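You operate a simulated robot arm through the tools that you are given. There is no shell and no other tool.

You are at the controls of a simulated robot arm. One attempt, no reset.

Task
Clamp the long screw, brush off its caked patch, then grease that patch.
Fine: tighten the vice knob first; use the red brass brush, then the black grease brush and the white grease pot; put both brushes back. Get no oil, paste or pellets on the floor or in a drain. Pinch, break and dent nothing; leave nothing switched on. Set down upright: black grease brush. A coat counts when it lies all over at full strength: go over it till it gets no stronger. What is to be rubbed or washed off counts as gone when no trace of it is left.

The check looks at the end state, three seconds after you hand in, the way a careful person would. Anything else that was tipped, shoved, dropped, spilled or broken makes it a failure.

Robot
A 6-joint arm with a fingered hand, fixed in place. Base frame: the origin is at the foot of the arm, x ahead of it, y to its left, z up; the work surface is at about z = 0.85. Units: m, rad, N and s.
With the tool pointing down near the work surface it reaches from about 0.3 to 0.82 m from the base axis. Its first joint turns from -2.897 to 2.897 rad. Payload 4 kg.
Tool frame: the origin (TCP) lies between the finger pads and is the grasp point; the fingertips stand 0.026 m ahead of it; z points along the fingers, y is the line along which they close. The gripper opens to 0.132 m. The gripper's body begins 0.073 m behind the TCP. The gripper is a hand of 5 fingers: y runs from the thumb to the fingers, the wrist lies at [0, 0, -0.239] in the tool frame, and closing takes about 1.5 s.
Orientation is that of the tool frame in the base frame, as [roll, pitch, yaw] about the fixed x, y, z axes, in that order (R = Rz(yaw) Ry(pitch) Rx(roll)). With the fingers straight down and closing along the base's y, the tool's x points along the base's -x, its y along +y and its z along -z.

Tools
- The arm moves only by the tool send_rows. Its argument "series" is one flat list of numbers, 6 for each row, row after row: the shift along the tool's x, y, z in units of 300 mm (1.0 is 300 mm), then the turn, a rotation vector about the tool's x, y, z in units of 180 degrees (1.0 is 180 degrees). In form: [tx, ty, tz, ax, ay, az, tx, ty, tz, ax, ay, az, ...]. A call has 1 to 20 rows; each row is the pose to reach, as a shift and turn from the pose commanded when the call began, along the tool's axes at that moment. "fingers" is the gripper command, from -1 (shut) to 1 (fully open), values between in proportion, set as the call begins (left out, the last holds). A call with a number of a shift or a turn outside -1 to 1 is refused whole. Rows are played at 5 a second. More than 0.05 m and 0.15 rad between two rows, or a gripper value outside its range, and nothing of the call is played. Where a pose cannot be reached the arm comes as near as it can. A force on the tool above 40 N (or 10 N above the force at the start of the call, whichever is more), or a blocked arm, ends the call early, and 0.2 s more pass. The fingers move at their own pace (about 0.045 m/s each) and stop on an object; they squeeze with about 22 N. The grip force told is the motor's: it shows also when the fingers shut on nothing. Time passes only in rows, and 0.2 s behind the last, so rows that repeat a pose let the fingers close. It gives the time, the measured TCP pose, the force on the tool (base axes), the opening and the grip force at its end, in the units of the frame above (readings bear some noise), with the torque about the TCP (base axes, N m) and any sound that the robot's microphone picked up, and new pictures: "show" is both (left out), scene, wrist or none.
- Cameras (640 x 400 px; columns grow to the right, rows downward): "scene" is fixed at [0.052, -0.6484, 1.7027]; the picture's right is [0.84, -0.55, 0.00], its down [-0.32, -0.50, -0.81] and it looks along [0.44, 0.68, -0.59] (base axes); focal length 312 px, centre (320, 200). "wrist" rides on the gripper at [0.085, 0.002, -0.097] in the tool frame; the picture's right is [-0.02, 1.00, 0.00], its down [-0.75, -0.02, -0.66] and it looks along [-0.66, -0.01, 0.75] (tool axes); focal length 270 px, centre (320, 200). There is no depth. A picture from a camera that has moved, and an enlarged one, comes with that camera's place and axes in the base frame and with its lens.
- preshape(shape): the hand has 5 fingers and takes this shape, open, in about a second: jaw (thumb against the fingers, like two jaws); tri (thumb and two fingers); tip (a fingertip pinch); poke (one finger out to press); point (the index stretched); flat (the hand flat); cup (the hand cupped); fist (a fist). The gripper value then closes the fingers along that shape, each until it touches; the sizes above hold for jaw. It gives what a move gives, with no picture.
- close_up(camera, box): a new picture of the part [left, top, right, bottom] of that camera's present view, enlarged. The clock stands still meanwhile.
- job_done(): hands the job in; it is judged then, once.

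Nothing tells you positions but the pictures and the camera data. Unless the task says otherwise, let go and move clear before handing in.

The tools are called as a command line: name --argument value ..., lists and objects as JSON in quotes. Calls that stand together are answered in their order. send_rows: Moves the arm, as the interface text tells. Its arguments: {"type":"object","properties":{"series":{"type":"array","items":{"type":"number"}},"fingers":{"type":"number"},"show":{"type":"string","enum":["both","scene","wrist","none"]}},"required":["series"]} The other tools are called the same way: preshape (shape) gives the hand a shape; close_up (camera, box) takes an enlarged picture of a part of a camera's view; job_done () hands the job in.

At the start:

```text
clock: 0.0
position: [0.4079, 0.366, 1.2031]
tool_rot: [3.141, 0.0, 3.141]
contact_force: [0.6, 0.2, -0.2]
moment: [-0.04, -0.04, -0.01]
gripper_width: 0.1319
gripper_force: 0.0
shape: jaw
```

scene: 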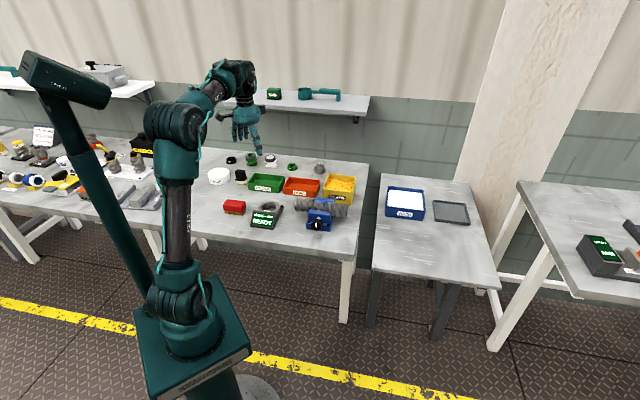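
wrist: 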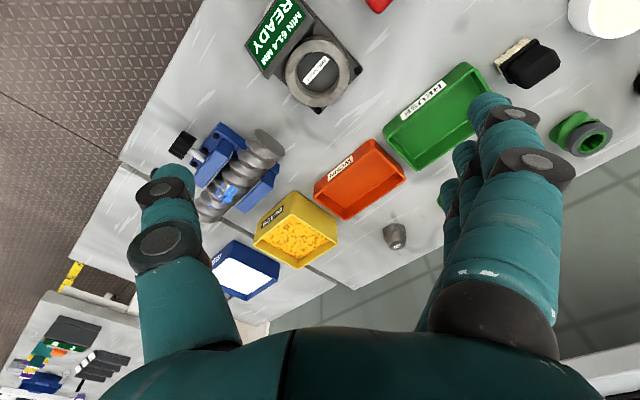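

I see a bench with a blue vice holding a long screw, trays, a red brush, black brush and white pot. I'll take enlarged pictures first to locate each of them.

close_up --camera "scene" --box '[200, 140, 370, 246]'

close_up --camera "wrist" --box '[140, 100, 340, 225]'

close_up --camera "wrist" --box '[240, 0, 640, 250]'

close_up --camera "scene" --box '[260, 180, 370, 248]'

close_up --camera "scene" --box '[0, 110, 220, 247]'

```text
3.76 times, centred on (285, 193) of scene
camera zoom: at [0.052, -0.6484, 1.7027], right [0.84, -0.55, 0.0], down [-0.32, -0.5, -0.81], along [0.44, 0.68, -0.59], focal length 1174 px, centre (452, 226)
```

zoom: 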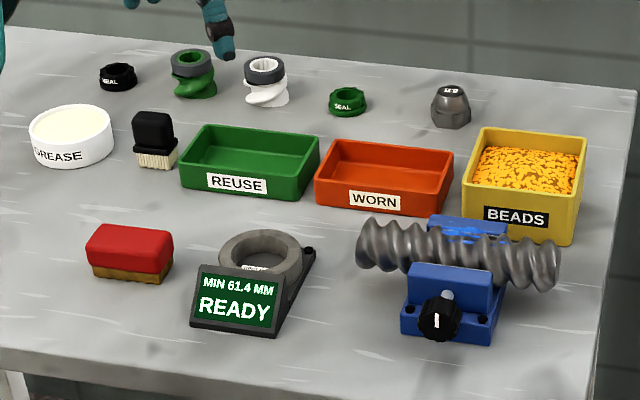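

```text
3.20 times, centred on (240, 162) of wrist
camera zoom: at [0.3217, 0.3671, 1.3002], right [0.02, 1.0, 0.0], down [0.75, -0.02, 0.66], along [0.66, -0.01, -0.75], focal length 865 px, centre (576, 320)
```

zoom: 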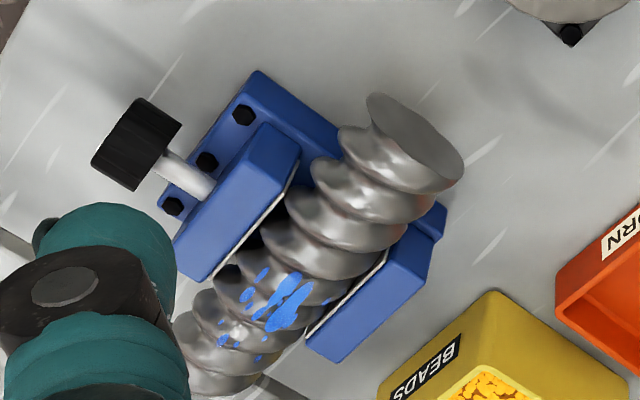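

```text
1.60 times, centred on (440, 125) of wrist
camera zoom: at [0.3217, 0.3671, 1.3002], right [0.02, 1.0, 0.0], down [0.75, -0.02, 0.66], along [0.66, -0.01, -0.75], focal length 432 px, centre (128, 320)
```

zoom: 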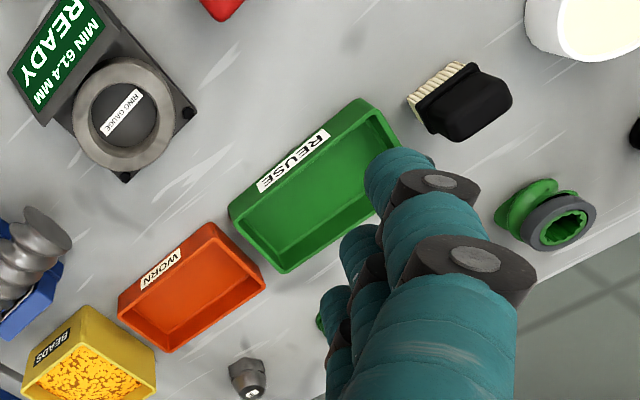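

```text
5.82 times, centred on (315, 214) of scene
camera zoom: at [0.052, -0.6484, 1.7027], right [0.84, -0.55, 0.0], down [-0.32, -0.5, -0.81], along [0.44, 0.68, -0.59], focal length 1814 px, centre (349, 118)
```

zoom: 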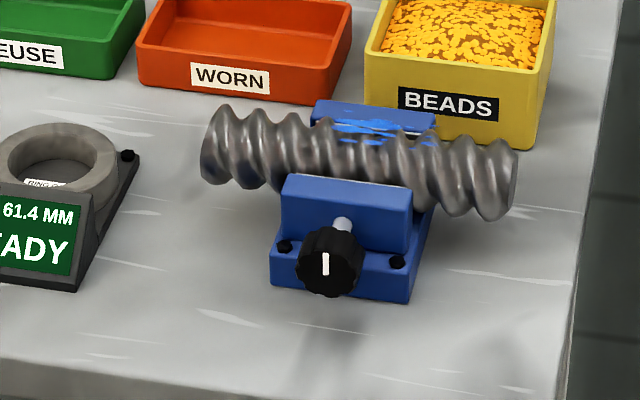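

```text
2.91 times, centred on (110, 178) of scene
camera zoom: at [0.052, -0.6484, 1.7027], right [0.84, -0.55, 0.0], down [-0.32, -0.5, -0.81], along [0.44, 0.68, -0.59], focal length 907 px, centre (931, 262)
```

zoom: 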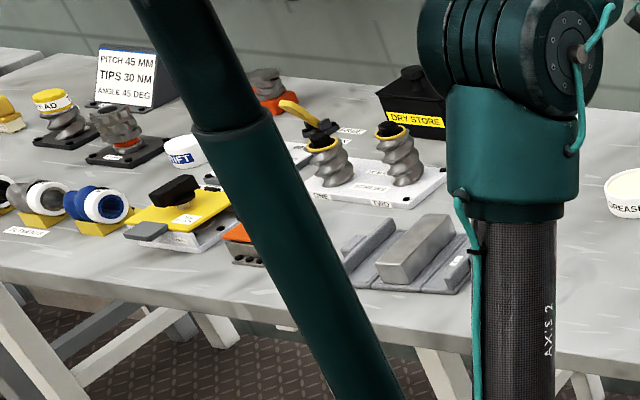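

The blue-patched screw sits in the vice at about (0.60, 0.19, 0.93). Its knob, at about (0.547, 0.136, 0.903), faces the front edge of the bench. I'll turn the hand and bring it in front of the vice so I can look at the knob before gripping it.

send_rows --series '[0.0093, -0.0528, 0.0185, 0, 0, 0.0417, 0.0185, -0.1056, 0.037, 0, 0, 0.0833, 0.0278, -0.1583, 0.0556, 0, 0, 0.125, 0.037, -0.2111, 0.0741, 0, 0, 0.1667, 0.0463, -0.2639, 0.0926, 0, 0, 0.2083, 0.0556, -0.3167, 0.1111, 0, 0, 0.25, 0.0648, -0.3694, 0.1296, 0, 0, 0.2917, 0.0741, -0.4222, 0.1481, 0, 0, 0.3333, 0.0833, -0.475, 0.1667, 0, 0, 0.375, 0.0926, -0.5278, 0.1852, 0, 0, 0.4167, 0.1019, -0.5806, 0.2037, 0, 0, 0.4583, 0.1111, -0.6333, 0.2222, 0, 0, 0.5, 0.1204, -0.6861, 0.2407, 0, 0, 0.5417, 0.1296, -0.7389, 0.2593, 0, 0, 0.5833, 0.1389, -0.7917, 0.2778, 0, 0, 0.625, 0.1481, -0.8444, 0.2963, 0, 0, 0.6667, 0.1574, -0.8972, 0.3148, 0, 0, 0.7083, 0.1667, -0.95, 0.3333, 0, 0, 0.75]'

```text
clock: 3.8
position: [0.3572, 0.0806, 1.1029]
tool_rot: [-3.14, 0.001, 0.784]
contact_force: [1.1, -0.5, 0.0]
moment: [0.02, 0.02, 0.01]
gripper_width: 0.132
gripper_force: 0.1
shape: jaw
camera wrist: at [0.4176, 0.1387, 1.2006], right [0.69, -0.72, 0.0], down [-0.54, -0.52, 0.66], along [-0.48, -0.46, -0.75], focal length 270 px, centre (320, 200)
```

scene: 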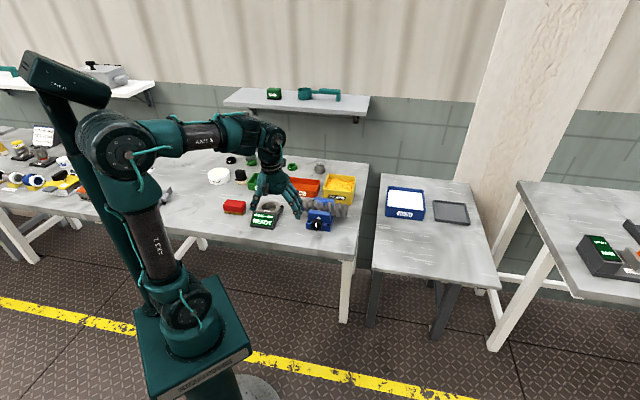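
wrist: 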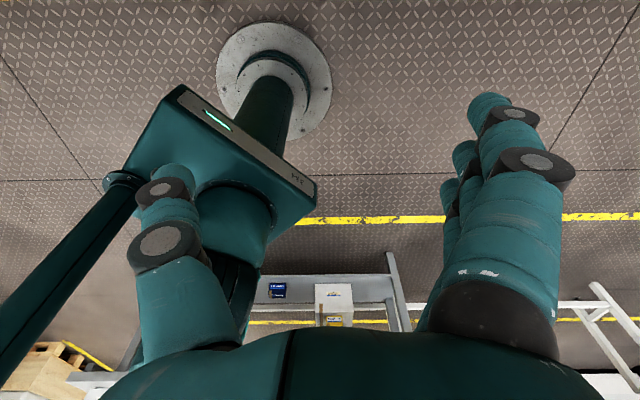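

The arm follows well. Now I'll pitch the hand to horizontal, facing the vice from well above the bench.

send_rows --series '[0.0104, 0.0261, 0, 0, 0.0417, 0, 0.0208, 0.0522, 0, 0, 0.0833, 0, 0.0313, 0.0783, 0, 0, 0.125, 0, 0.0417, 0.1043, 0, 0, 0.1667, 0, 0.0521, 0.1304, 0, 0, 0.2083, 0, 0.0625, 0.1565, 0, 0, 0.25, 0, 0.0729, 0.1826, 0, 0, 0.2917, 0, 0.0833, 0.2087, 0, 0, 0.3333, 0, 0.0938, 0.2348, 0, 0, 0.375, 0, 0.1042, 0.2609, 0, 0, 0.4167, 0, 0.1146, 0.287, 0, 0, 0.4583, 0, 0.125, 0.313, 0, 0, 0.5, 0]'

```text
clock: 6.4
position: [0.4698, 0.0415, 1.1147]
tool_rot: [3.131, -1.482, 0.788]
contact_force: [0.8, 0.1, -0.4]
moment: [0.0, 0.0, -0.03]
gripper_width: 0.1317
gripper_force: 0.1
shape: jaw
out of reach, approached as far as the arm can: row 10, 11, 12
camera wrist: at [0.4075, -0.023, 1.2078], right [0.7, -0.71, -0.02], down [-0.53, -0.5, -0.69], along [0.48, 0.49, -0.72], focal length 270 px, centre (320, 200)
```

scene: 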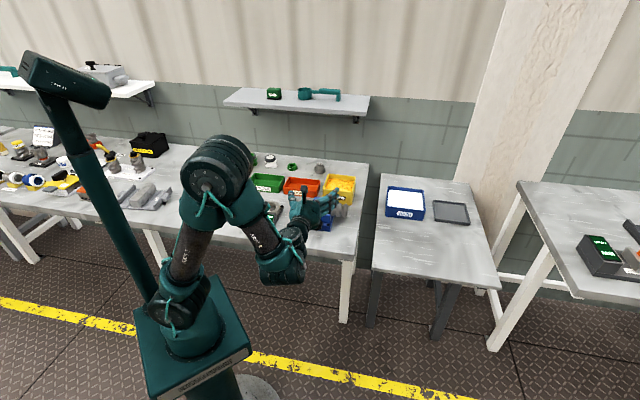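
wrist: 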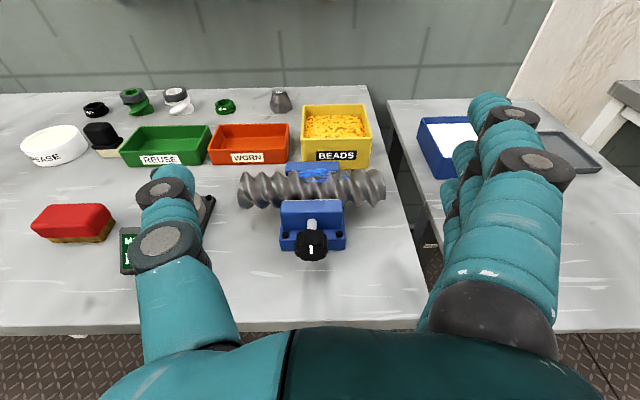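

From here I have a good frontal view: the vice is square to the hand and the bench lies at 45° in the base frame. I'll enlarge the vice, knob and tools to measure them.

close_up --camera "wrist" --box '[220, 140, 420, 265]'

close_up --camera "wrist" --box '[0, 80, 240, 230]'

```text
3.20 times, centred on (320, 202) of wrist
camera zoom: at [0.4075, -0.023, 1.2078], right [0.7, -0.71, -0.02], down [-0.53, -0.5, -0.69], along [0.48, 0.49, -0.72], focal length 865 px, centre (320, 192)
```

zoom: 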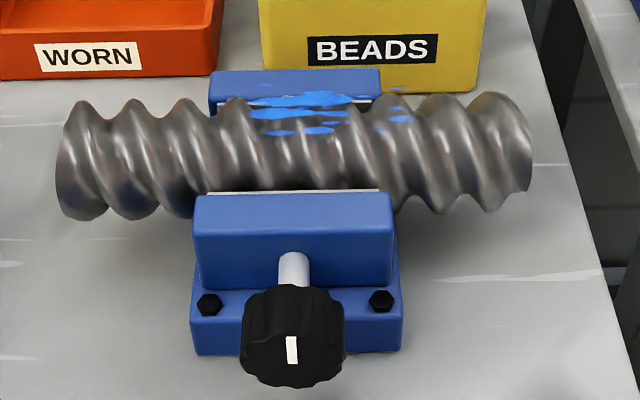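

```text
2.67 times, centred on (120, 155) of wrist
camera zoom: at [0.4075, -0.023, 1.2078], right [0.7, -0.71, -0.02], down [-0.53, -0.5, -0.69], along [0.48, 0.49, -0.72], focal length 721 px, centre (853, 320)
```

zoom: 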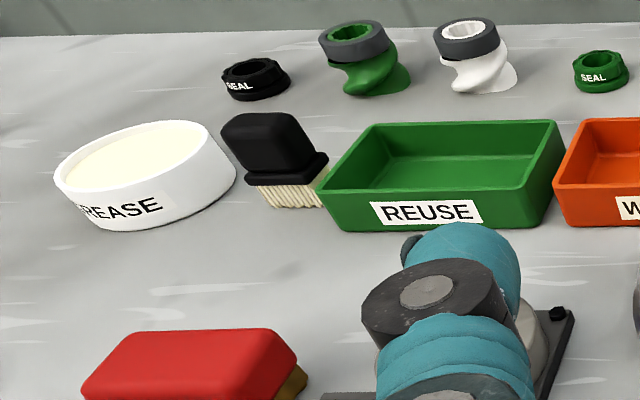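

The knob face is centred at about (0.542, 0.134, 0.897), about 44 mm across, with its axis along (0.7, 0.7, 0). I'll lower the hand in front of the bench edge, on the knob's axis, stopping short of the knob.

send_rows --series '[-0.095, 0, 0.017, 0, -0.006, 0, -0.19, 0, 0.034, 0, -0.012, 0, -0.285, 0, 0.05, 0, -0.018, 0, -0.38, 0, 0.067, 0, -0.024, 0, -0.475, 0, 0.084, 0, -0.03, 0, -0.577, 0, 0.101, 0, -0.03, 0, -0.577, 0, 0.101, 0, -0.03, 0]'

```text
clock: 8.0
position: [0.5056, 0.04, 0.9403]
tool_rot: [3.138, -1.387, 0.784]
contact_force: [-0.4, 0.1, 0.0]
moment: [-0.04, 0.0, 0.01]
gripper_width: 0.1319
gripper_force: 0.1
shape: jaw
out of reach, approached as far as the arm can: row 1, 2, 3, 4, 5, 6, 7
camera wrist: at [0.4493, -0.0163, 1.0414], right [0.7, -0.71, -0.02], down [-0.57, -0.54, -0.62], along [0.43, 0.44, -0.79], focal length 270 px, centre (320, 200)
```

scene: 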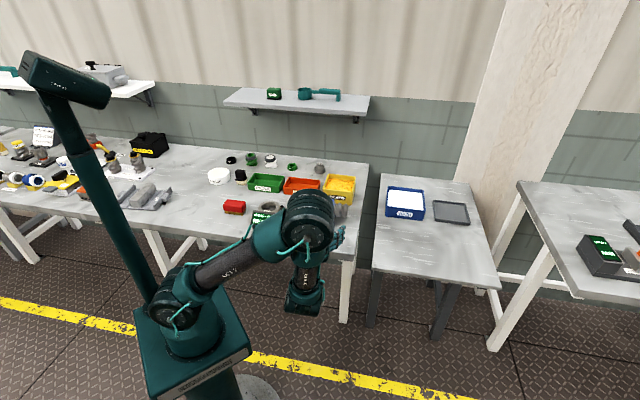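
wrist: 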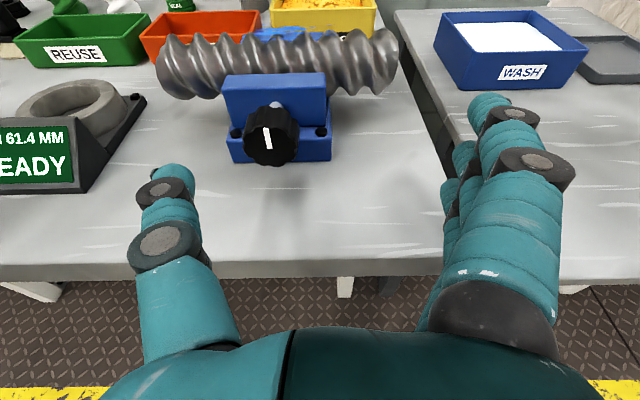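

The arm runs out of reach with the hand drawn back this far. I'll move nearer to the knob, where the pose should become reachable, and check.

send_rows --series '[-0.023, 0, 0.047, 0, 0, 0, -0.047, 0, 0.094, 0, 0, 0, -0.07, 0, 0.142, 0, 0, 0, -0.07, 0, 0.142, 0, 0, 0]'

```text
clock: 9.0
position: [0.5326, 0.0673, 0.9127]
tool_rot: [3.137, -1.385, 0.783]
contact_force: [0.3, -0.3, 1.0]
moment: [-0.03, -0.02, -0.03]
gripper_width: 0.1317
gripper_force: 0.0
shape: jaw
camera wrist: at [0.4765, 0.0104, 1.0129], right [0.7, -0.71, -0.02], down [-0.57, -0.54, -0.62], along [0.43, 0.44, -0.78], focal length 270 px, centre (320, 200)
```

scene: 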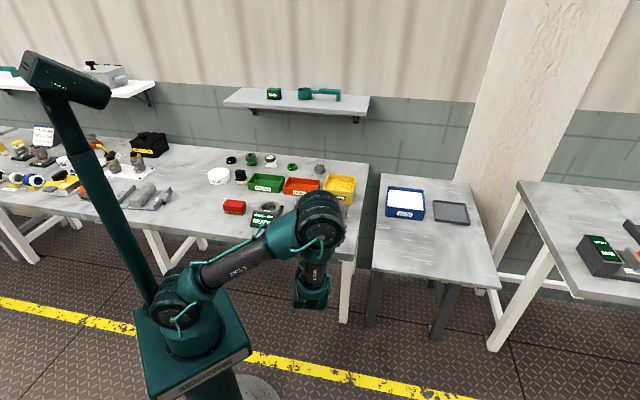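
wrist: 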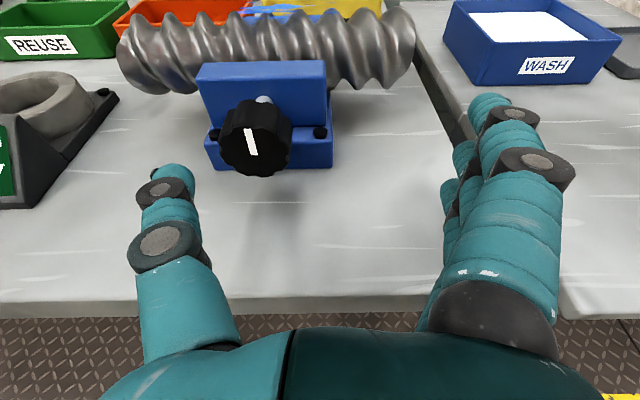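

The knob is now ahead and about 39 mm to the hand's left. I'll slide sideways to centre on it and level the hand a little more.

send_rows --series '[-0.002, -0.043, 0.023, 0, 0.013, 0, -0.005, -0.087, 0.046, 0, 0.026, 0, -0.0074, -0.13, 0.069, 0, 0.04, 0, -0.0074, -0.13, 0.069, 0, 0.04, 0]' --show "wrist"

close_up --camera "wrist" --box '[200, 0, 440, 150]'

```text
clock: 10.0
position: [0.5488, 0.0786, 0.9296]
tool_rot: [-3.132, -1.416, 0.782]
contact_force: [0.0, -0.1, -0.7]
moment: [0.0, -0.02, 0.01]
gripper_width: 0.1321
gripper_force: 0.0
shape: jaw
out of reach, approached as far as the arm can: row 1, 2, 3, 4
camera wrist: at [0.4916, 0.0185, 1.028], right [0.71, -0.7, -0.02], down [-0.55, -0.54, -0.64], along [0.44, 0.47, -0.77], focal length 270 px, centre (320, 200)
```

wrist: 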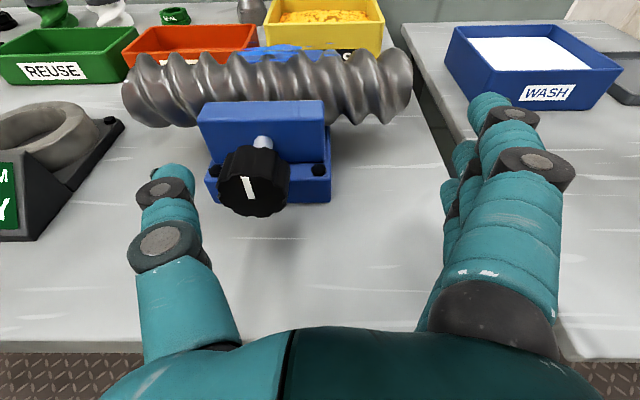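

```text
2.67 times, centred on (320, 75) of wrist
camera zoom: at [0.4916, 0.0185, 1.028], right [0.71, -0.7, -0.02], down [-0.55, -0.54, -0.64], along [0.44, 0.47, -0.77], focal length 721 px, centre (320, 533)
```

zoom: 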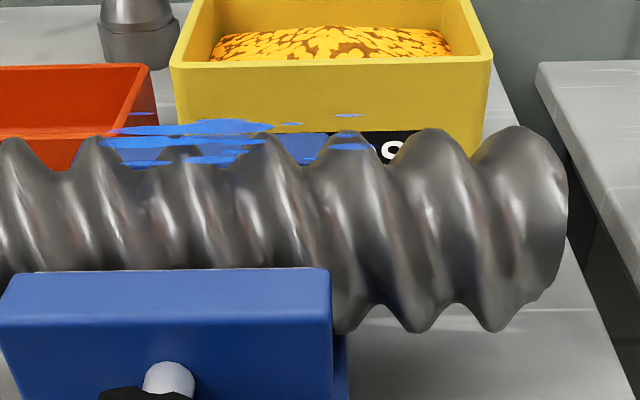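

The arm can't take a level hand at the knob, so I'll come in tilted about 30–35° downward instead. First I'll enlarge the knob and stem to judge finger clearance.

close_up --camera "wrist" --box '[160, 80, 360, 230]'

close_up --camera "scene" --box '[280, 190, 360, 240]'

```text
2.67 times, centred on (260, 155) of wrist
camera zoom: at [0.4916, 0.0185, 1.028], right [0.71, -0.7, -0.02], down [-0.55, -0.54, -0.64], along [0.44, 0.47, -0.77], focal length 721 px, centre (480, 320)
```

zoom: 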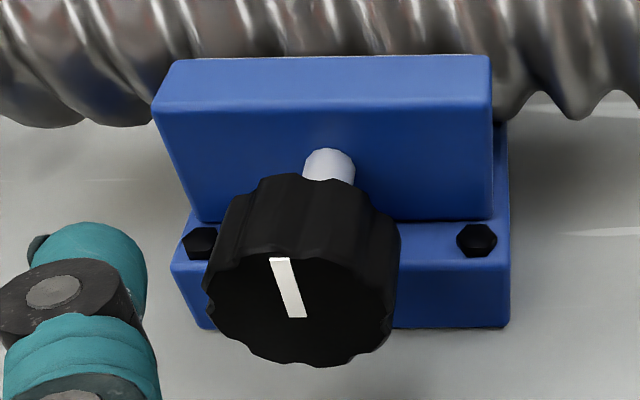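

```text
8.00 times, centred on (320, 215) of scene
camera zoom: at [0.052, -0.6484, 1.7027], right [0.84, -0.55, 0.0], down [-0.32, -0.5, -0.81], along [0.44, 0.68, -0.59], focal length 2494 px, centre (320, 80)
```

zoom: 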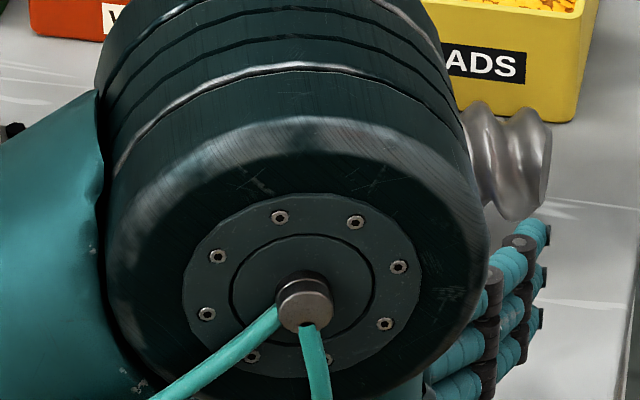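

The knob spans roughly 20 mm front to back, with 39 mm clear behind it to the jaw. I'll set up in front of it with the hand tilted 30° down.

send_rows --series '[0.007, -0.036, -0.009, 0, -0.029, 0, 0.014, -0.073, -0.018, 0, -0.058, 0, 0.021, -0.109, -0.026, 0, -0.088, 0, 0.028, -0.145, -0.035, 0, -0.117, 0, 0.028, -0.145, -0.035, 0, -0.117, 0]'

```text
clock: 11.2
position: [0.5111, 0.1021, 0.9402]
tool_rot: [-3.137, -1.045, 0.793]
contact_force: [0.4, 0.2, 0.3]
moment: [-0.01, -0.01, 0.0]
gripper_width: 0.1321
gripper_force: 0.1
shape: jaw
camera wrist: at [0.4831, 0.072, 1.0618], right [0.71, -0.71, -0.02], down [-0.67, -0.66, -0.32], along [0.22, 0.24, -0.95], focal length 270 px, centre (320, 200)
```

scene: 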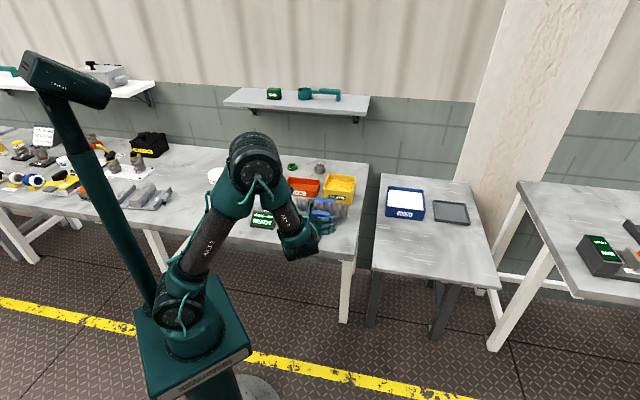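
wrist: 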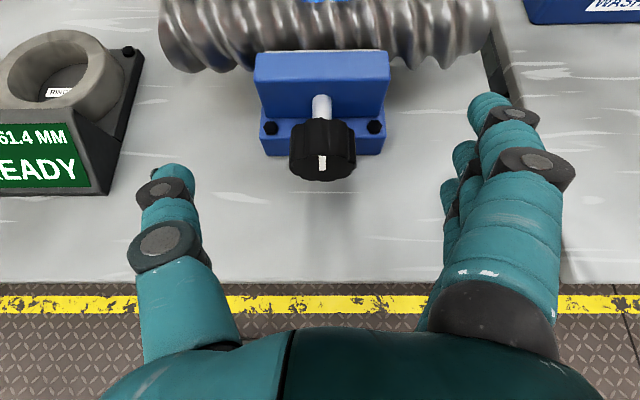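

The knob is centred between the fingers. I'll part-close the hand, swing it 25° counter-clockwise about the knob's axis to allow a longer turning stroke, then move in around the knob.

send_rows --series '[0, 0, 0, -0.0231, 0, -0.0401, 0, 0, 0, -0.0463, 0, -0.0802, 0, 0, 0, -0.0694, 0, -0.1203, 0, 0, 0, -0.0694, 0, -0.1203, -0.0065, 0, 0.044, -0.0694, 0, -0.1203, -0.013, 0, 0.0875, -0.0694, 0, -0.1203, -0.0195, 0, 0.131, -0.0694, 0, -0.1203, -0.026, 0, 0.175, -0.0694, 0, -0.1203, -0.026, 0, 0.175, -0.0694, 0, -0.1203]' --fingers -0.015

close_up --camera "wrist" --box '[160, 50, 480, 250]'

```text
clock: 13.2
position: [0.5405, 0.133, 0.9062]
tool_rot: [2.393, -0.904, 1.425]
contact_force: [0.3, -0.8, -0.4]
moment: [0.02, -0.01, 0.05]
gripper_width: 0.066
gripper_force: 0.0
shape: jaw
out of reach, approached as far as the arm can: row 3, 4, 5, 6
camera wrist: at [0.4746, 0.1385, 1.0181], right [0.65, -0.65, 0.4], down [-0.58, -0.76, -0.3], along [0.5, -0.04, -0.86], focal length 270 px, centre (320, 200)
```

scene: 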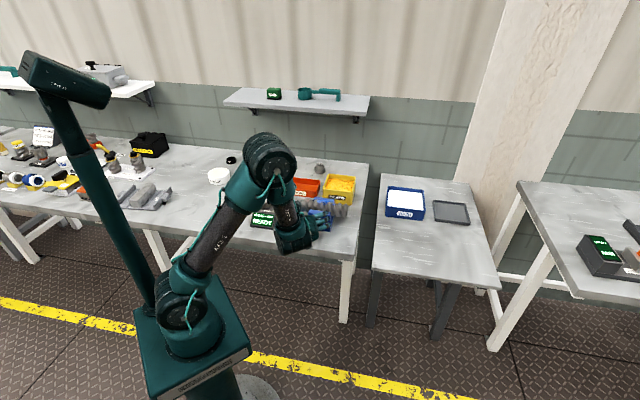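
wrist: 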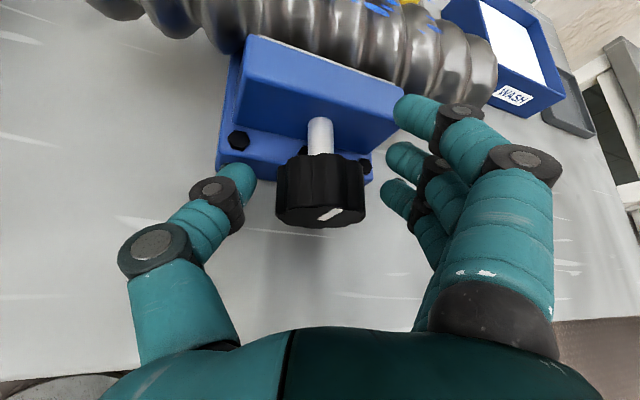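

```text
2.00 times, centred on (320, 150) of wrist
camera zoom: at [0.4746, 0.1385, 1.0181], right [0.65, -0.65, 0.4], down [-0.58, -0.76, -0.3], along [0.5, -0.04, -0.86], focal length 541 px, centre (320, 300)
```

zoom: 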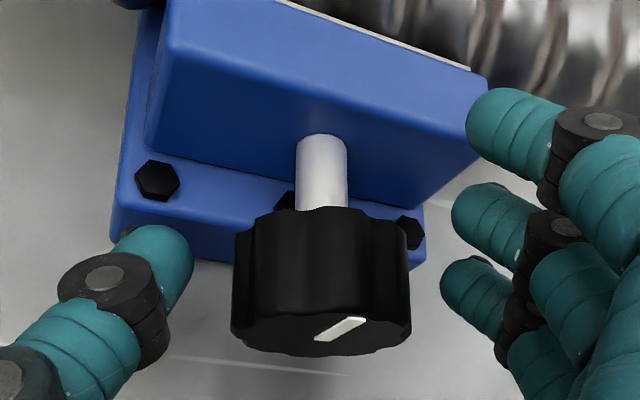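

The hand is around the knob. I'll back off 6 mm so the index finger clears the jaw, then close on the knob.

send_rows --series '[-0.01, 0, -0.0173, 0, 0, 0]' --show "none"

send_rows --series '[0, 0, 0, 0, 0, 0, 0, 0, 0, 0, 0, 0, 0, 0, 0, 0, 0, 0, 0, 0, 0, 0, 0, 0, 0, 0, 0, 0, 0, 0, 0, 0, 0, 0, 0, 0]' --fingers -1

close_up --camera "wrist" --box '[160, 50, 480, 250]'

```text
clock: 13.6
position: [0.5355, 0.129, 0.907]
tool_rot: [2.393, -0.903, 1.426]
contact_force: [0.1, -0.7, -0.6]
moment: [0.01, -0.01, -0.02]
gripper_width: 0.0658
gripper_force: 0.1
shape: jaw
```

```text
clock: 15.0
position: [0.5346, 0.1303, 0.9057]
tool_rot: [2.398, -0.904, 1.425]
contact_force: [-3.2, 5.4, -4.8]
moment: [0.04, 0.08, 0.05]
gripper_width: 0.0225
gripper_force: 21.7
shape: jaw
camera wrist: at [0.4701, 0.1346, 1.018], right [0.65, -0.65, 0.4], down [-0.57, -0.76, -0.3], along [0.5, -0.04, -0.86], focal length 270 px, centre (320, 200)
```

scene: 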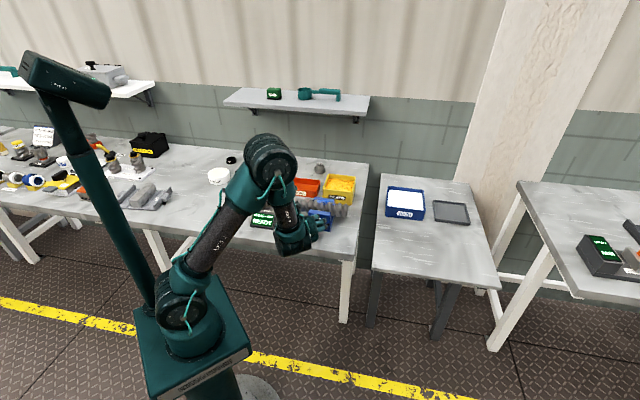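
wrist: 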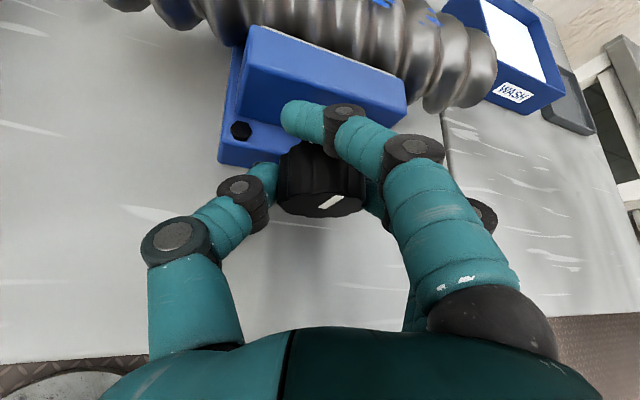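

```text
2.00 times, centred on (320, 150) of wrist
camera zoom: at [0.4701, 0.1346, 1.018], right [0.65, -0.65, 0.4], down [-0.57, -0.76, -0.3], along [0.5, -0.04, -0.86], focal length 541 px, centre (320, 300)
```

zoom: 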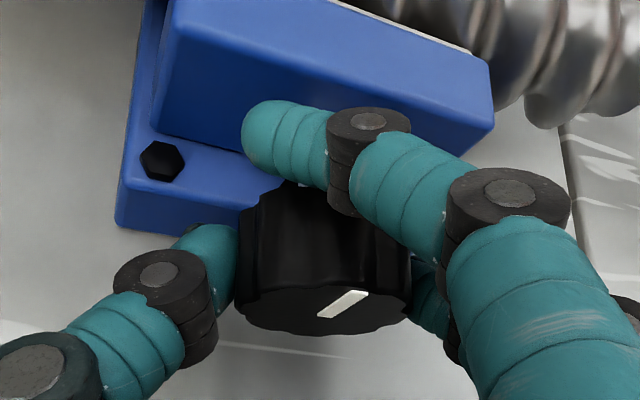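

The thumb and fingers have the knob. I'll turn it clockwise about its own axis, 60° in small steps, watching force and torque.

send_rows --series '[0, 0, 0, 0.0139, 0, 0.0241, 0, 0, 0, 0.0278, 0, 0.0481, 0, 0, 0, 0.0417, 0, 0.0722, 0, 0, 0, 0.0556, 0, 0.0962, 0, 0, 0, 0.0694, 0, 0.1203, 0, 0, 0, 0.0833, 0, 0.1443, 0, 0, 0, 0.0972, 0, 0.1684, 0, 0, 0, 0.1111, 0, 0.1924, 0, 0, 0, 0.125, 0, 0.2165, 0, 0, 0, 0.1389, 0, 0.2406, 0, 0, 0, 0.1528, 0, 0.2646, 0, 0, 0, 0.1667, 0, 0.2887]'

close_up --camera "wrist" --box '[160, 50, 480, 250]'

```text
clock: 17.6
position: [0.537, 0.1281, 0.9062]
tool_rot: [-2.185, -0.786, 0.008]
contact_force: [6.6, -2.0, 10.2]
moment: [0.06, -0.15, -0.22]
gripper_width: 0.0216
gripper_force: 22.0
shape: jaw
camera wrist: at [0.5577, 0.0484, 1.0055], right [0.57, -0.57, -0.59], down [-0.8, -0.54, -0.26], along [-0.17, 0.62, -0.77], focal length 270 px, centre (320, 200)
```

scene: 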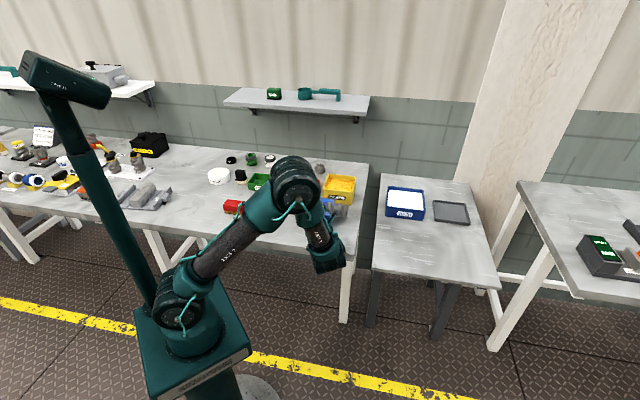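
wrist: 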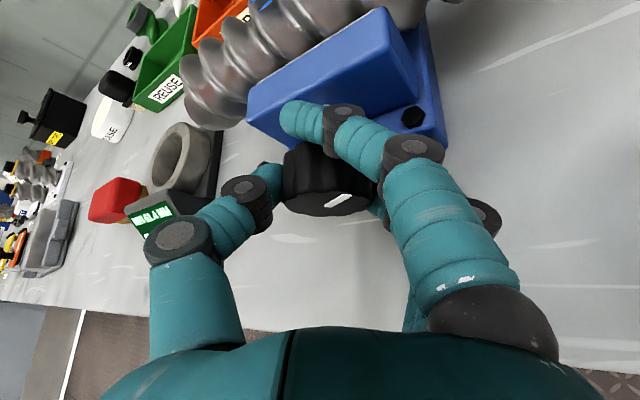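

```text
2.00 times, centred on (320, 150) of wrist
camera zoom: at [0.5577, 0.0484, 1.0055], right [0.57, -0.57, -0.59], down [-0.8, -0.54, -0.26], along [-0.17, 0.62, -0.77], focal length 541 px, centre (320, 300)
```

zoom: 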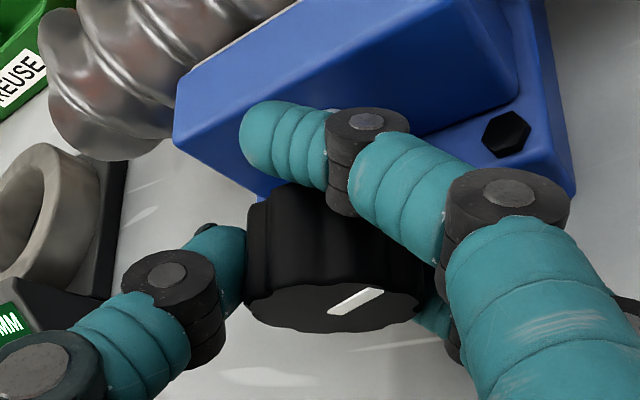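

The knob turned with the hand with little resistance. I'll continue another 35°.

send_rows --series '[0, 0, 0, 0.0139, 0, 0.0241, 0, 0, 0, 0.0278, 0, 0.0481, 0, 0, 0, 0.0417, 0, 0.0722, 0, 0, 0, 0.0556, 0, 0.0962, 0, 0, 0, 0.0694, 0, 0.1203, 0, 0, 0, 0.0833, 0, 0.1443, 0, 0, 0, 0.0972, 0, 0.1684]'

close_up --camera "wrist" --box '[160, 50, 480, 250]'

```text
clock: 19.2
position: [0.5385, 0.1271, 0.9067]
tool_rot: [-1.749, -0.298, -0.229]
contact_force: [23.7, -20.6, 10.5]
moment: [-0.01, -0.25, -0.66]
gripper_width: 0.0217
gripper_force: 21.9
shape: jaw
camera wrist: at [0.5891, 0.0172, 0.9467], right [0.22, -0.23, -0.95], down [-0.88, -0.46, -0.1], along [-0.41, 0.86, -0.31], focal length 270 px, centre (320, 200)
```

scene: 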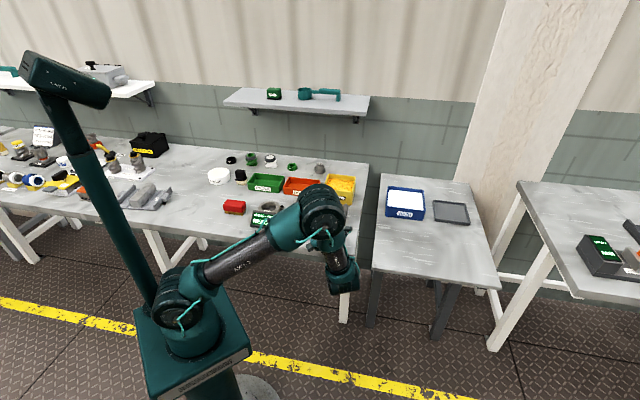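
wrist: 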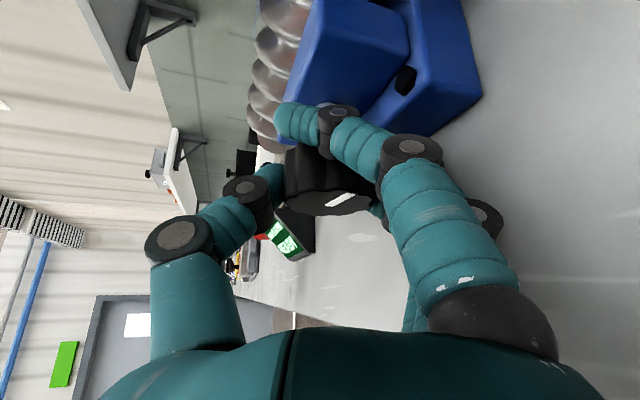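

```text
2.00 times, centred on (320, 150) of wrist
camera zoom: at [0.5891, 0.0172, 0.9467], right [0.22, -0.23, -0.95], down [-0.88, -0.46, -0.1], along [-0.41, 0.86, -0.31], focal length 541 px, centre (320, 300)
```

zoom: 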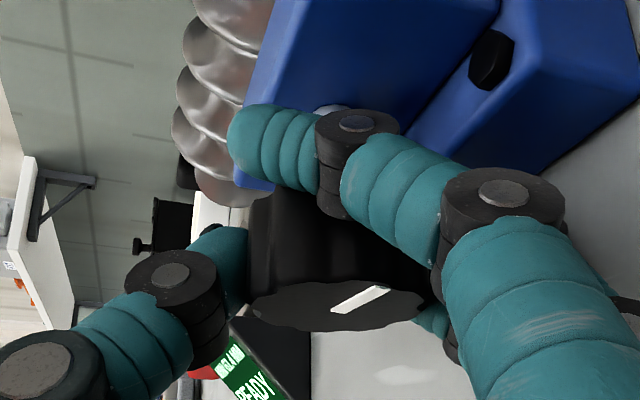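

The hand is now swung about 70° right and side force is building, probably a lower knuckle close to the bench. I'll ease the grip, withdraw along the knob axis and look at the vice.

send_rows --series '[0, 0, 0, 0, 0, 0, 0, 0, 0, 0, 0, 0, 0, 0, 0, 0, 0, 0, -0.02, 0, -0.0361, 0, 0, 0, -0.0417, 0, -0.0722, 0, 0, 0, -0.0625, 0, -0.1083, 0, 0, 0, -0.0833, 0, -0.1443, 0, 0, 0]' --fingers -0.394

```text
clock: 20.8
position: [0.5012, 0.0936, 0.9057]
tool_rot: [-1.752, -0.298, -0.224]
contact_force: [0.1, 0.6, 3.8]
moment: [-0.02, 0.06, -0.02]
gripper_width: 0.0387
gripper_force: 0.0
shape: jaw
camera wrist: at [0.5528, -0.0171, 0.9461], right [0.22, -0.23, -0.95], down [-0.88, -0.46, -0.09], along [-0.41, 0.86, -0.31], focal length 270 px, centre (320, 200)
```

scene: 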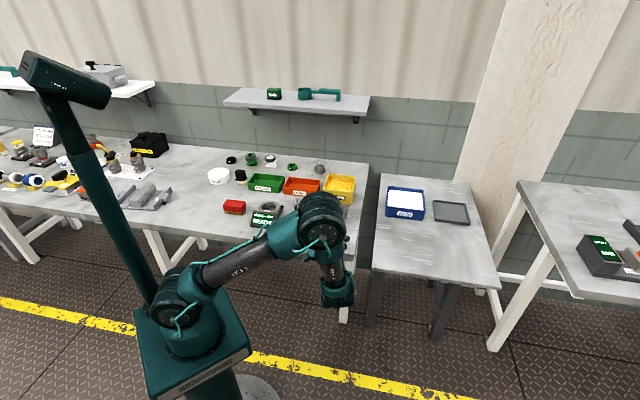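
wrist: 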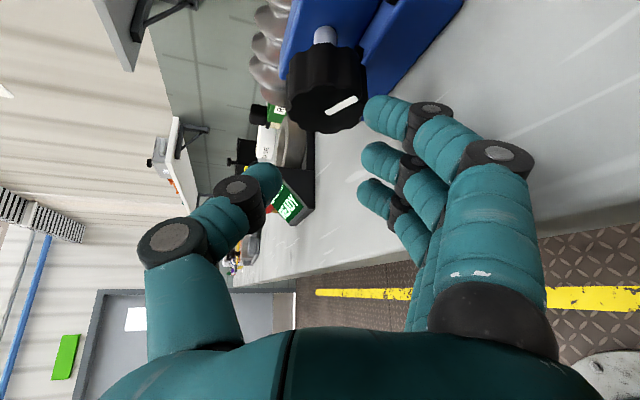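

Withdrawn clear. I'll raise the hand and swing it back level to check the knob marker and the jaw gap.

send_rows --series '[0.0059, -0.0188, -0.0034, -0.0194, 0, -0.0337, 0.0118, -0.0376, -0.0068, -0.0389, 0, -0.0674, 0.0178, -0.0564, -0.0103, -0.0583, 0, -0.101, 0.0237, -0.0752, -0.0137, -0.0778, 0, -0.1347, 0.0296, -0.094, -0.0171, -0.0972, 0, -0.1684, 0.0355, -0.1128, -0.0205, -0.1167, 0, -0.2021, 0.0414, -0.1316, -0.0239, -0.1361, 0, -0.2358, 0.0474, -0.1504, -0.0274, -0.1556, 0, -0.2694, 0.0533, -0.1692, -0.0308, -0.175, 0, -0.3031, 0.0592, -0.188, -0.0342, -0.1944, 0, -0.3368, 0.0592, -0.188, -0.0342, -0.1944, 0, -0.3368]' --show "wrist"

close_up --camera "wrist" --box '[220, 0, 420, 160]'

```text
clock: 23.2
position: [0.5004, 0.0923, 0.9668]
tool_rot: [-3.14, -1.047, 0.794]
contact_force: [-0.3, -0.5, -0.8]
moment: [-0.01, 0.01, -0.02]
gripper_width: 0.0396
gripper_force: 0.2
shape: jaw
camera wrist: at [0.4723, 0.062, 1.0884], right [0.71, -0.71, -0.02], down [-0.67, -0.67, -0.32], along [0.22, 0.24, -0.95], focal length 270 px, centre (320, 200)
```

wrist: 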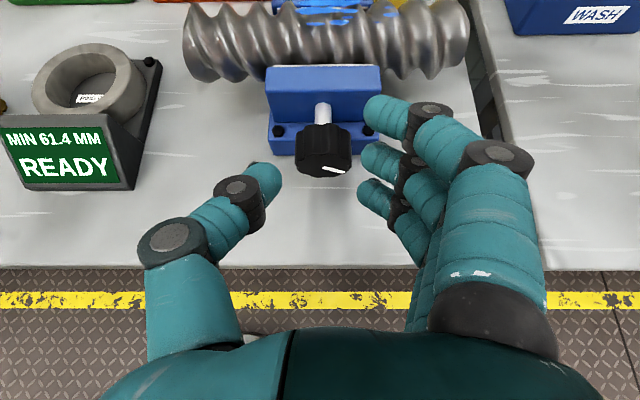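

```text
2.50 times, centred on (320, 80) of wrist
camera zoom: at [0.4723, 0.062, 1.0884], right [0.71, -0.71, -0.02], down [-0.67, -0.67, -0.32], along [0.22, 0.24, -0.95], focal length 676 px, centre (320, 500)
```

zoom: 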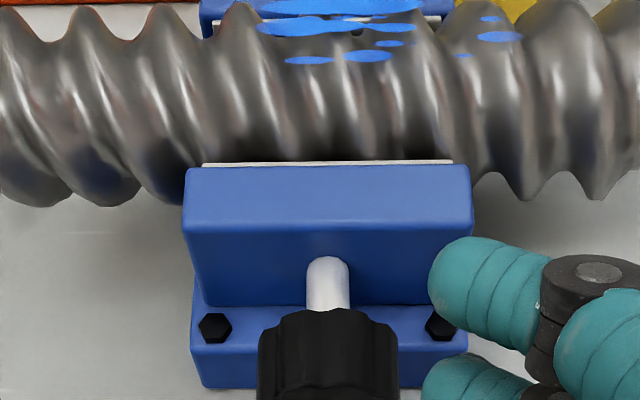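

The marker has gone from 12 o'clock to about 4 o'clock, and I can't yet tell whether the jaw is tight. I'll take another stroke with the same approach.

send_rows --series '[0, 0, 0, -0.0231, 0, -0.0401, 0, 0, 0, -0.0463, 0, -0.0802, 0, 0, 0, -0.0694, 0, -0.1203, -0.0177, 0, 0.0494, -0.0694, 0, -0.1203, -0.0353, 0, 0.0988, -0.0694, 0, -0.1203, -0.053, 0, 0.1482, -0.0694, 0, -0.1203, -0.0706, 0, 0.1976, -0.0694, 0, -0.1203, -0.0883, 0, 0.247, -0.0694, 0, -0.1203, -0.0883, 0, 0.247, -0.0694, 0, -0.1203]' --fingers -0.015 --show "wrist"

send_rows --series '[0, 0, 0, 0, 0, 0, 0, 0, 0, 0, 0, 0, 0, 0, 0, 0, 0, 0, 0, 0, 0, 0, 0, 0, 0, 0, 0, 0, 0, 0, 0, 0, 0, 0, 0, 0]' --fingers -1 --show "wrist"

```text
clock: 25.2
position: [0.5365, 0.1303, 0.9055]
tool_rot: [2.396, -0.904, 1.425]
contact_force: [0.7, 0.3, 0.3]
moment: [0.03, 0.0, 0.01]
gripper_width: 0.0642
gripper_force: 0.0
shape: jaw
out of reach, approached as far as the arm can: row 2, 3, 4, 5, 6
camera wrist: at [0.4712, 0.1344, 1.0178], right [0.65, -0.65, 0.4], down [-0.58, -0.76, -0.3], along [0.5, -0.04, -0.86], focal length 270 px, centre (320, 200)
```

wrist: 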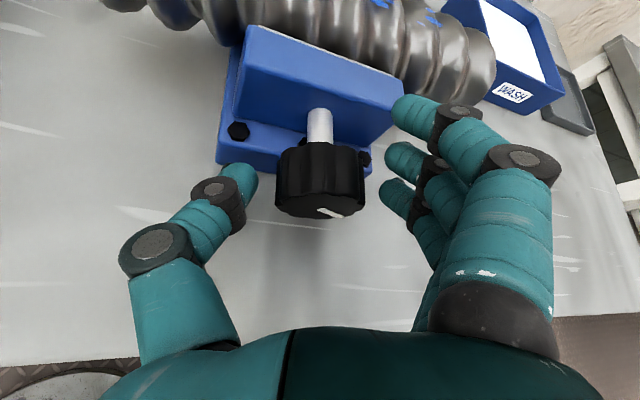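

```text
clock: 26.6
position: [0.5357, 0.1288, 0.9057]
tool_rot: [2.397, -0.903, 1.426]
contact_force: [-2.7, 5.8, -5.7]
moment: [-0.04, 0.02, 0.05]
gripper_width: 0.0226
gripper_force: 21.8
shape: jaw
camera wrist: at [0.4708, 0.1347, 1.0175], right [0.65, -0.65, 0.4], down [-0.57, -0.76, -0.3], along [0.5, -0.04, -0.87], focal length 270 px, centre (320, 200)
```

wrist: 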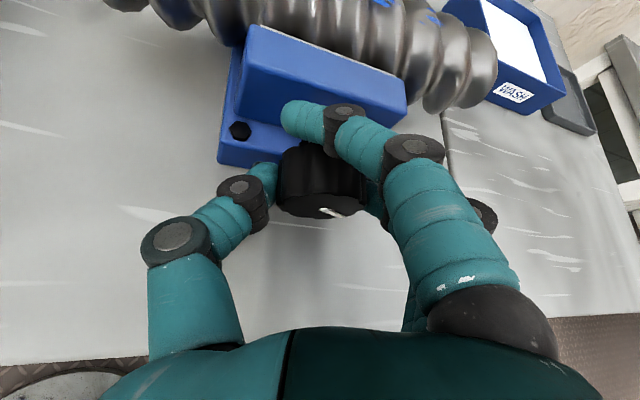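

Gripped again; turning clockwise another 75°.

send_rows --series '[0, 0, 0, 0.0139, 0, 0.0241, 0, 0, 0, 0.0278, 0, 0.0481, 0, 0, 0, 0.0417, 0, 0.0722, 0, 0, 0, 0.0556, 0, 0.0962, 0, 0, 0, 0.0694, 0, 0.1203, 0, 0, 0, 0.0833, 0, 0.1443, 0, 0, 0, 0.0972, 0, 0.1684, 0, 0, 0, 0.1111, 0, 0.1924, 0, 0, 0, 0.125, 0, 0.2165, 0, 0, 0, 0.1389, 0, 0.2406, 0, 0, 0, 0.1528, 0, 0.2646, 0, 0, 0, 0.1667, 0, 0.2887, 0, 0, 0, 0.1806, 0, 0.3128, 0, 0, 0, 0.1944, 0, 0.3368, 0, 0, 0, 0.2083, 0, 0.3609]' --show "wrist"

close_up --camera "wrist" --box '[160, 50, 480, 250]'

```text
clock: 29.8
position: [0.5367, 0.1292, 0.9063]
tool_rot: [-1.964, -0.589, -0.133]
contact_force: [-1.6, 3.8, -4.2]
moment: [-0.26, -0.28, 0.03]
gripper_width: 0.0198
gripper_force: 21.5
shape: jaw
camera wrist: at [0.5745, 0.034, 0.9834], right [0.44, -0.45, -0.78], down [-0.85, -0.5, -0.19], along [-0.3, 0.75, -0.6], focal length 270 px, centre (320, 200)
```

wrist: 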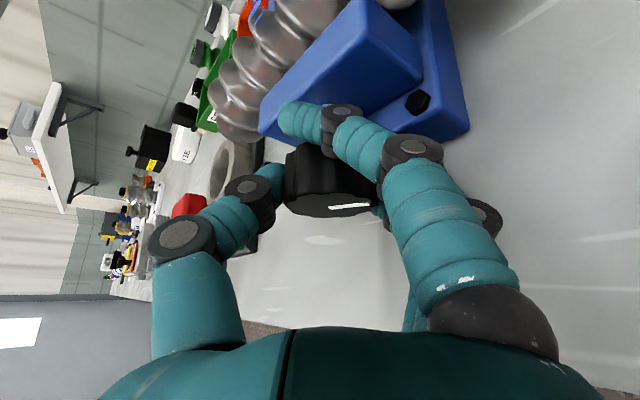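

```text
2.00 times, centred on (320, 150) of wrist
camera zoom: at [0.5745, 0.034, 0.9834], right [0.44, -0.45, -0.78], down [-0.85, -0.5, -0.19], along [-0.3, 0.75, -0.6], focal length 541 px, centre (320, 300)
```

zoom: 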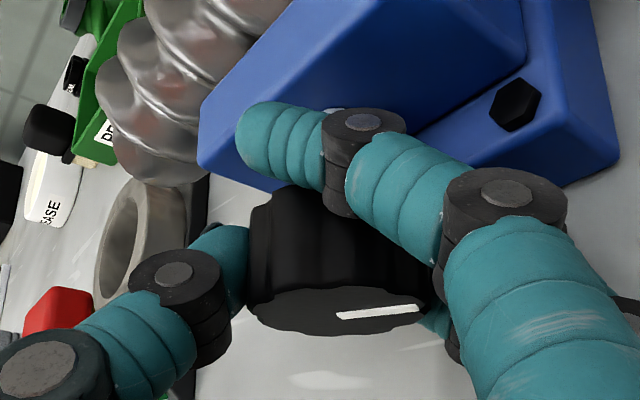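

The resisting torque is now about 0.4 N·m and the marker has lagged behind the hand, so the knob seems to be near its stop. I'll turn a bit more to confirm.

send_rows --series '[0, 0, 0, 0.0139, 0, 0.0241, 0, 0, 0, 0.0278, 0, 0.0481, 0, 0, 0, 0.0417, 0, 0.0722]' --show "wrist"

close_up --camera "wrist" --box '[160, 50, 480, 250]'

```text
clock: 30.6
position: [0.5375, 0.1291, 0.9071]
tool_rot: [-1.796, -0.374, -0.21]
contact_force: [4.6, 5.2, -1.5]
moment: [-0.32, -0.39, 0.01]
gripper_width: 0.0195
gripper_force: 21.3
shape: jaw
camera wrist: at [0.5865, 0.0218, 0.9566], right [0.28, -0.29, -0.91], down [-0.88, -0.47, -0.12], along [-0.39, 0.84, -0.39], focal length 270 px, centre (320, 200)
```

wrist: 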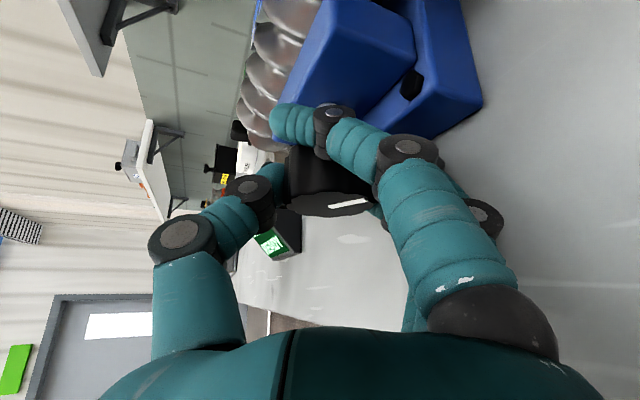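

```text
2.00 times, centred on (320, 150) of wrist
camera zoom: at [0.5865, 0.0218, 0.9566], right [0.28, -0.29, -0.91], down [-0.88, -0.47, -0.12], along [-0.39, 0.84, -0.39], focal length 541 px, centre (320, 300)
```

zoom: 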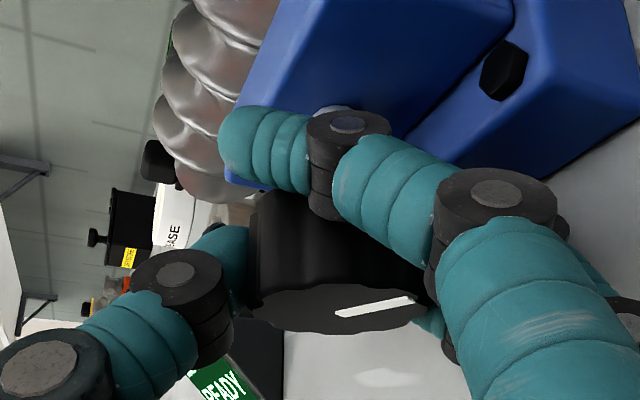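

Torque rose to about 0.5 N·m and the hand now slips on a stationary knob, so it looks fully tight. I'll release, withdraw and check.

send_rows --series '[0, 0, 0, 0, 0, 0, 0, 0, 0, 0, 0, 0, 0, 0, 0, 0, 0, 0, -0.02, 0, -0.0361, 0, 0, 0, -0.0417, 0, -0.0722, 0, 0, 0, -0.0625, 0, -0.1083, 0, 0, 0, -0.0833, 0, -0.1443, 0, 0, 0]' --fingers -0.394 --show "none"

send_rows --series '[0.0059, -0.0188, -0.0034, -0.0194, 0, -0.0337, 0.0118, -0.0376, -0.0068, -0.0389, 0, -0.0674, 0.0178, -0.0564, -0.0103, -0.0583, 0, -0.101, 0.0237, -0.0752, -0.0137, -0.0778, 0, -0.1347, 0.0296, -0.094, -0.0171, -0.0972, 0, -0.1684, 0.0355, -0.1128, -0.0205, -0.1167, 0, -0.2021, 0.0414, -0.1316, -0.0239, -0.1361, 0, -0.2358, 0.0474, -0.1504, -0.0274, -0.1556, 0, -0.2694, 0.0533, -0.1692, -0.0308, -0.175, 0, -0.3031, 0.0592, -0.188, -0.0342, -0.1806, 0, -0.3128, 0.0592, -0.188, -0.0342, -0.1806, 0, -0.3128]' --show "wrist"

close_up --camera "wrist" --box '[220, 0, 460, 200]'

```text
clock: 32.2
position: [0.5018, 0.0928, 0.9053]
tool_rot: [-1.798, -0.372, -0.207]
contact_force: [-0.1, 1.1, 5.5]
moment: [-0.01, 0.12, -0.03]
gripper_width: 0.0383
gripper_force: 0.1
shape: jaw
```

```text
clock: 34.6
position: [0.4977, 0.0972, 0.9666]
tool_rot: [3.141, -1.048, 0.791]
contact_force: [0.2, 0.3, -0.6]
moment: [0.03, -0.02, 0.01]
gripper_width: 0.0399
gripper_force: 0.1
shape: jaw
camera wrist: at [0.4694, 0.0663, 1.0884], right [0.71, -0.71, -0.02], down [-0.67, -0.66, -0.32], along [0.22, 0.24, -0.95], focal length 270 px, centre (320, 200)
```

wrist: 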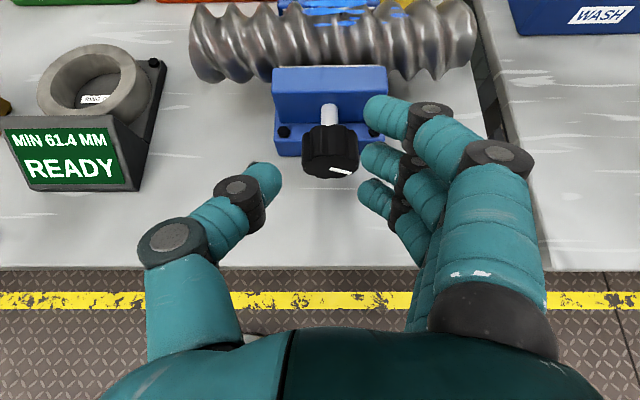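

```text
2.00 times, centred on (340, 100) of wrist
camera zoom: at [0.4694, 0.0663, 1.0884], right [0.71, -0.71, -0.02], down [-0.67, -0.66, -0.32], along [0.22, 0.24, -0.95], focal length 541 px, centre (280, 400)
```

zoom: 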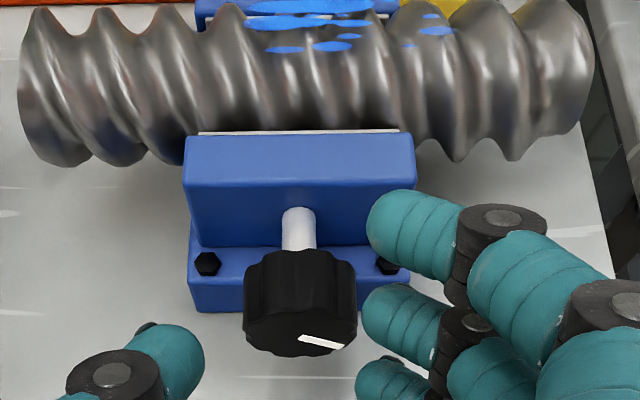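

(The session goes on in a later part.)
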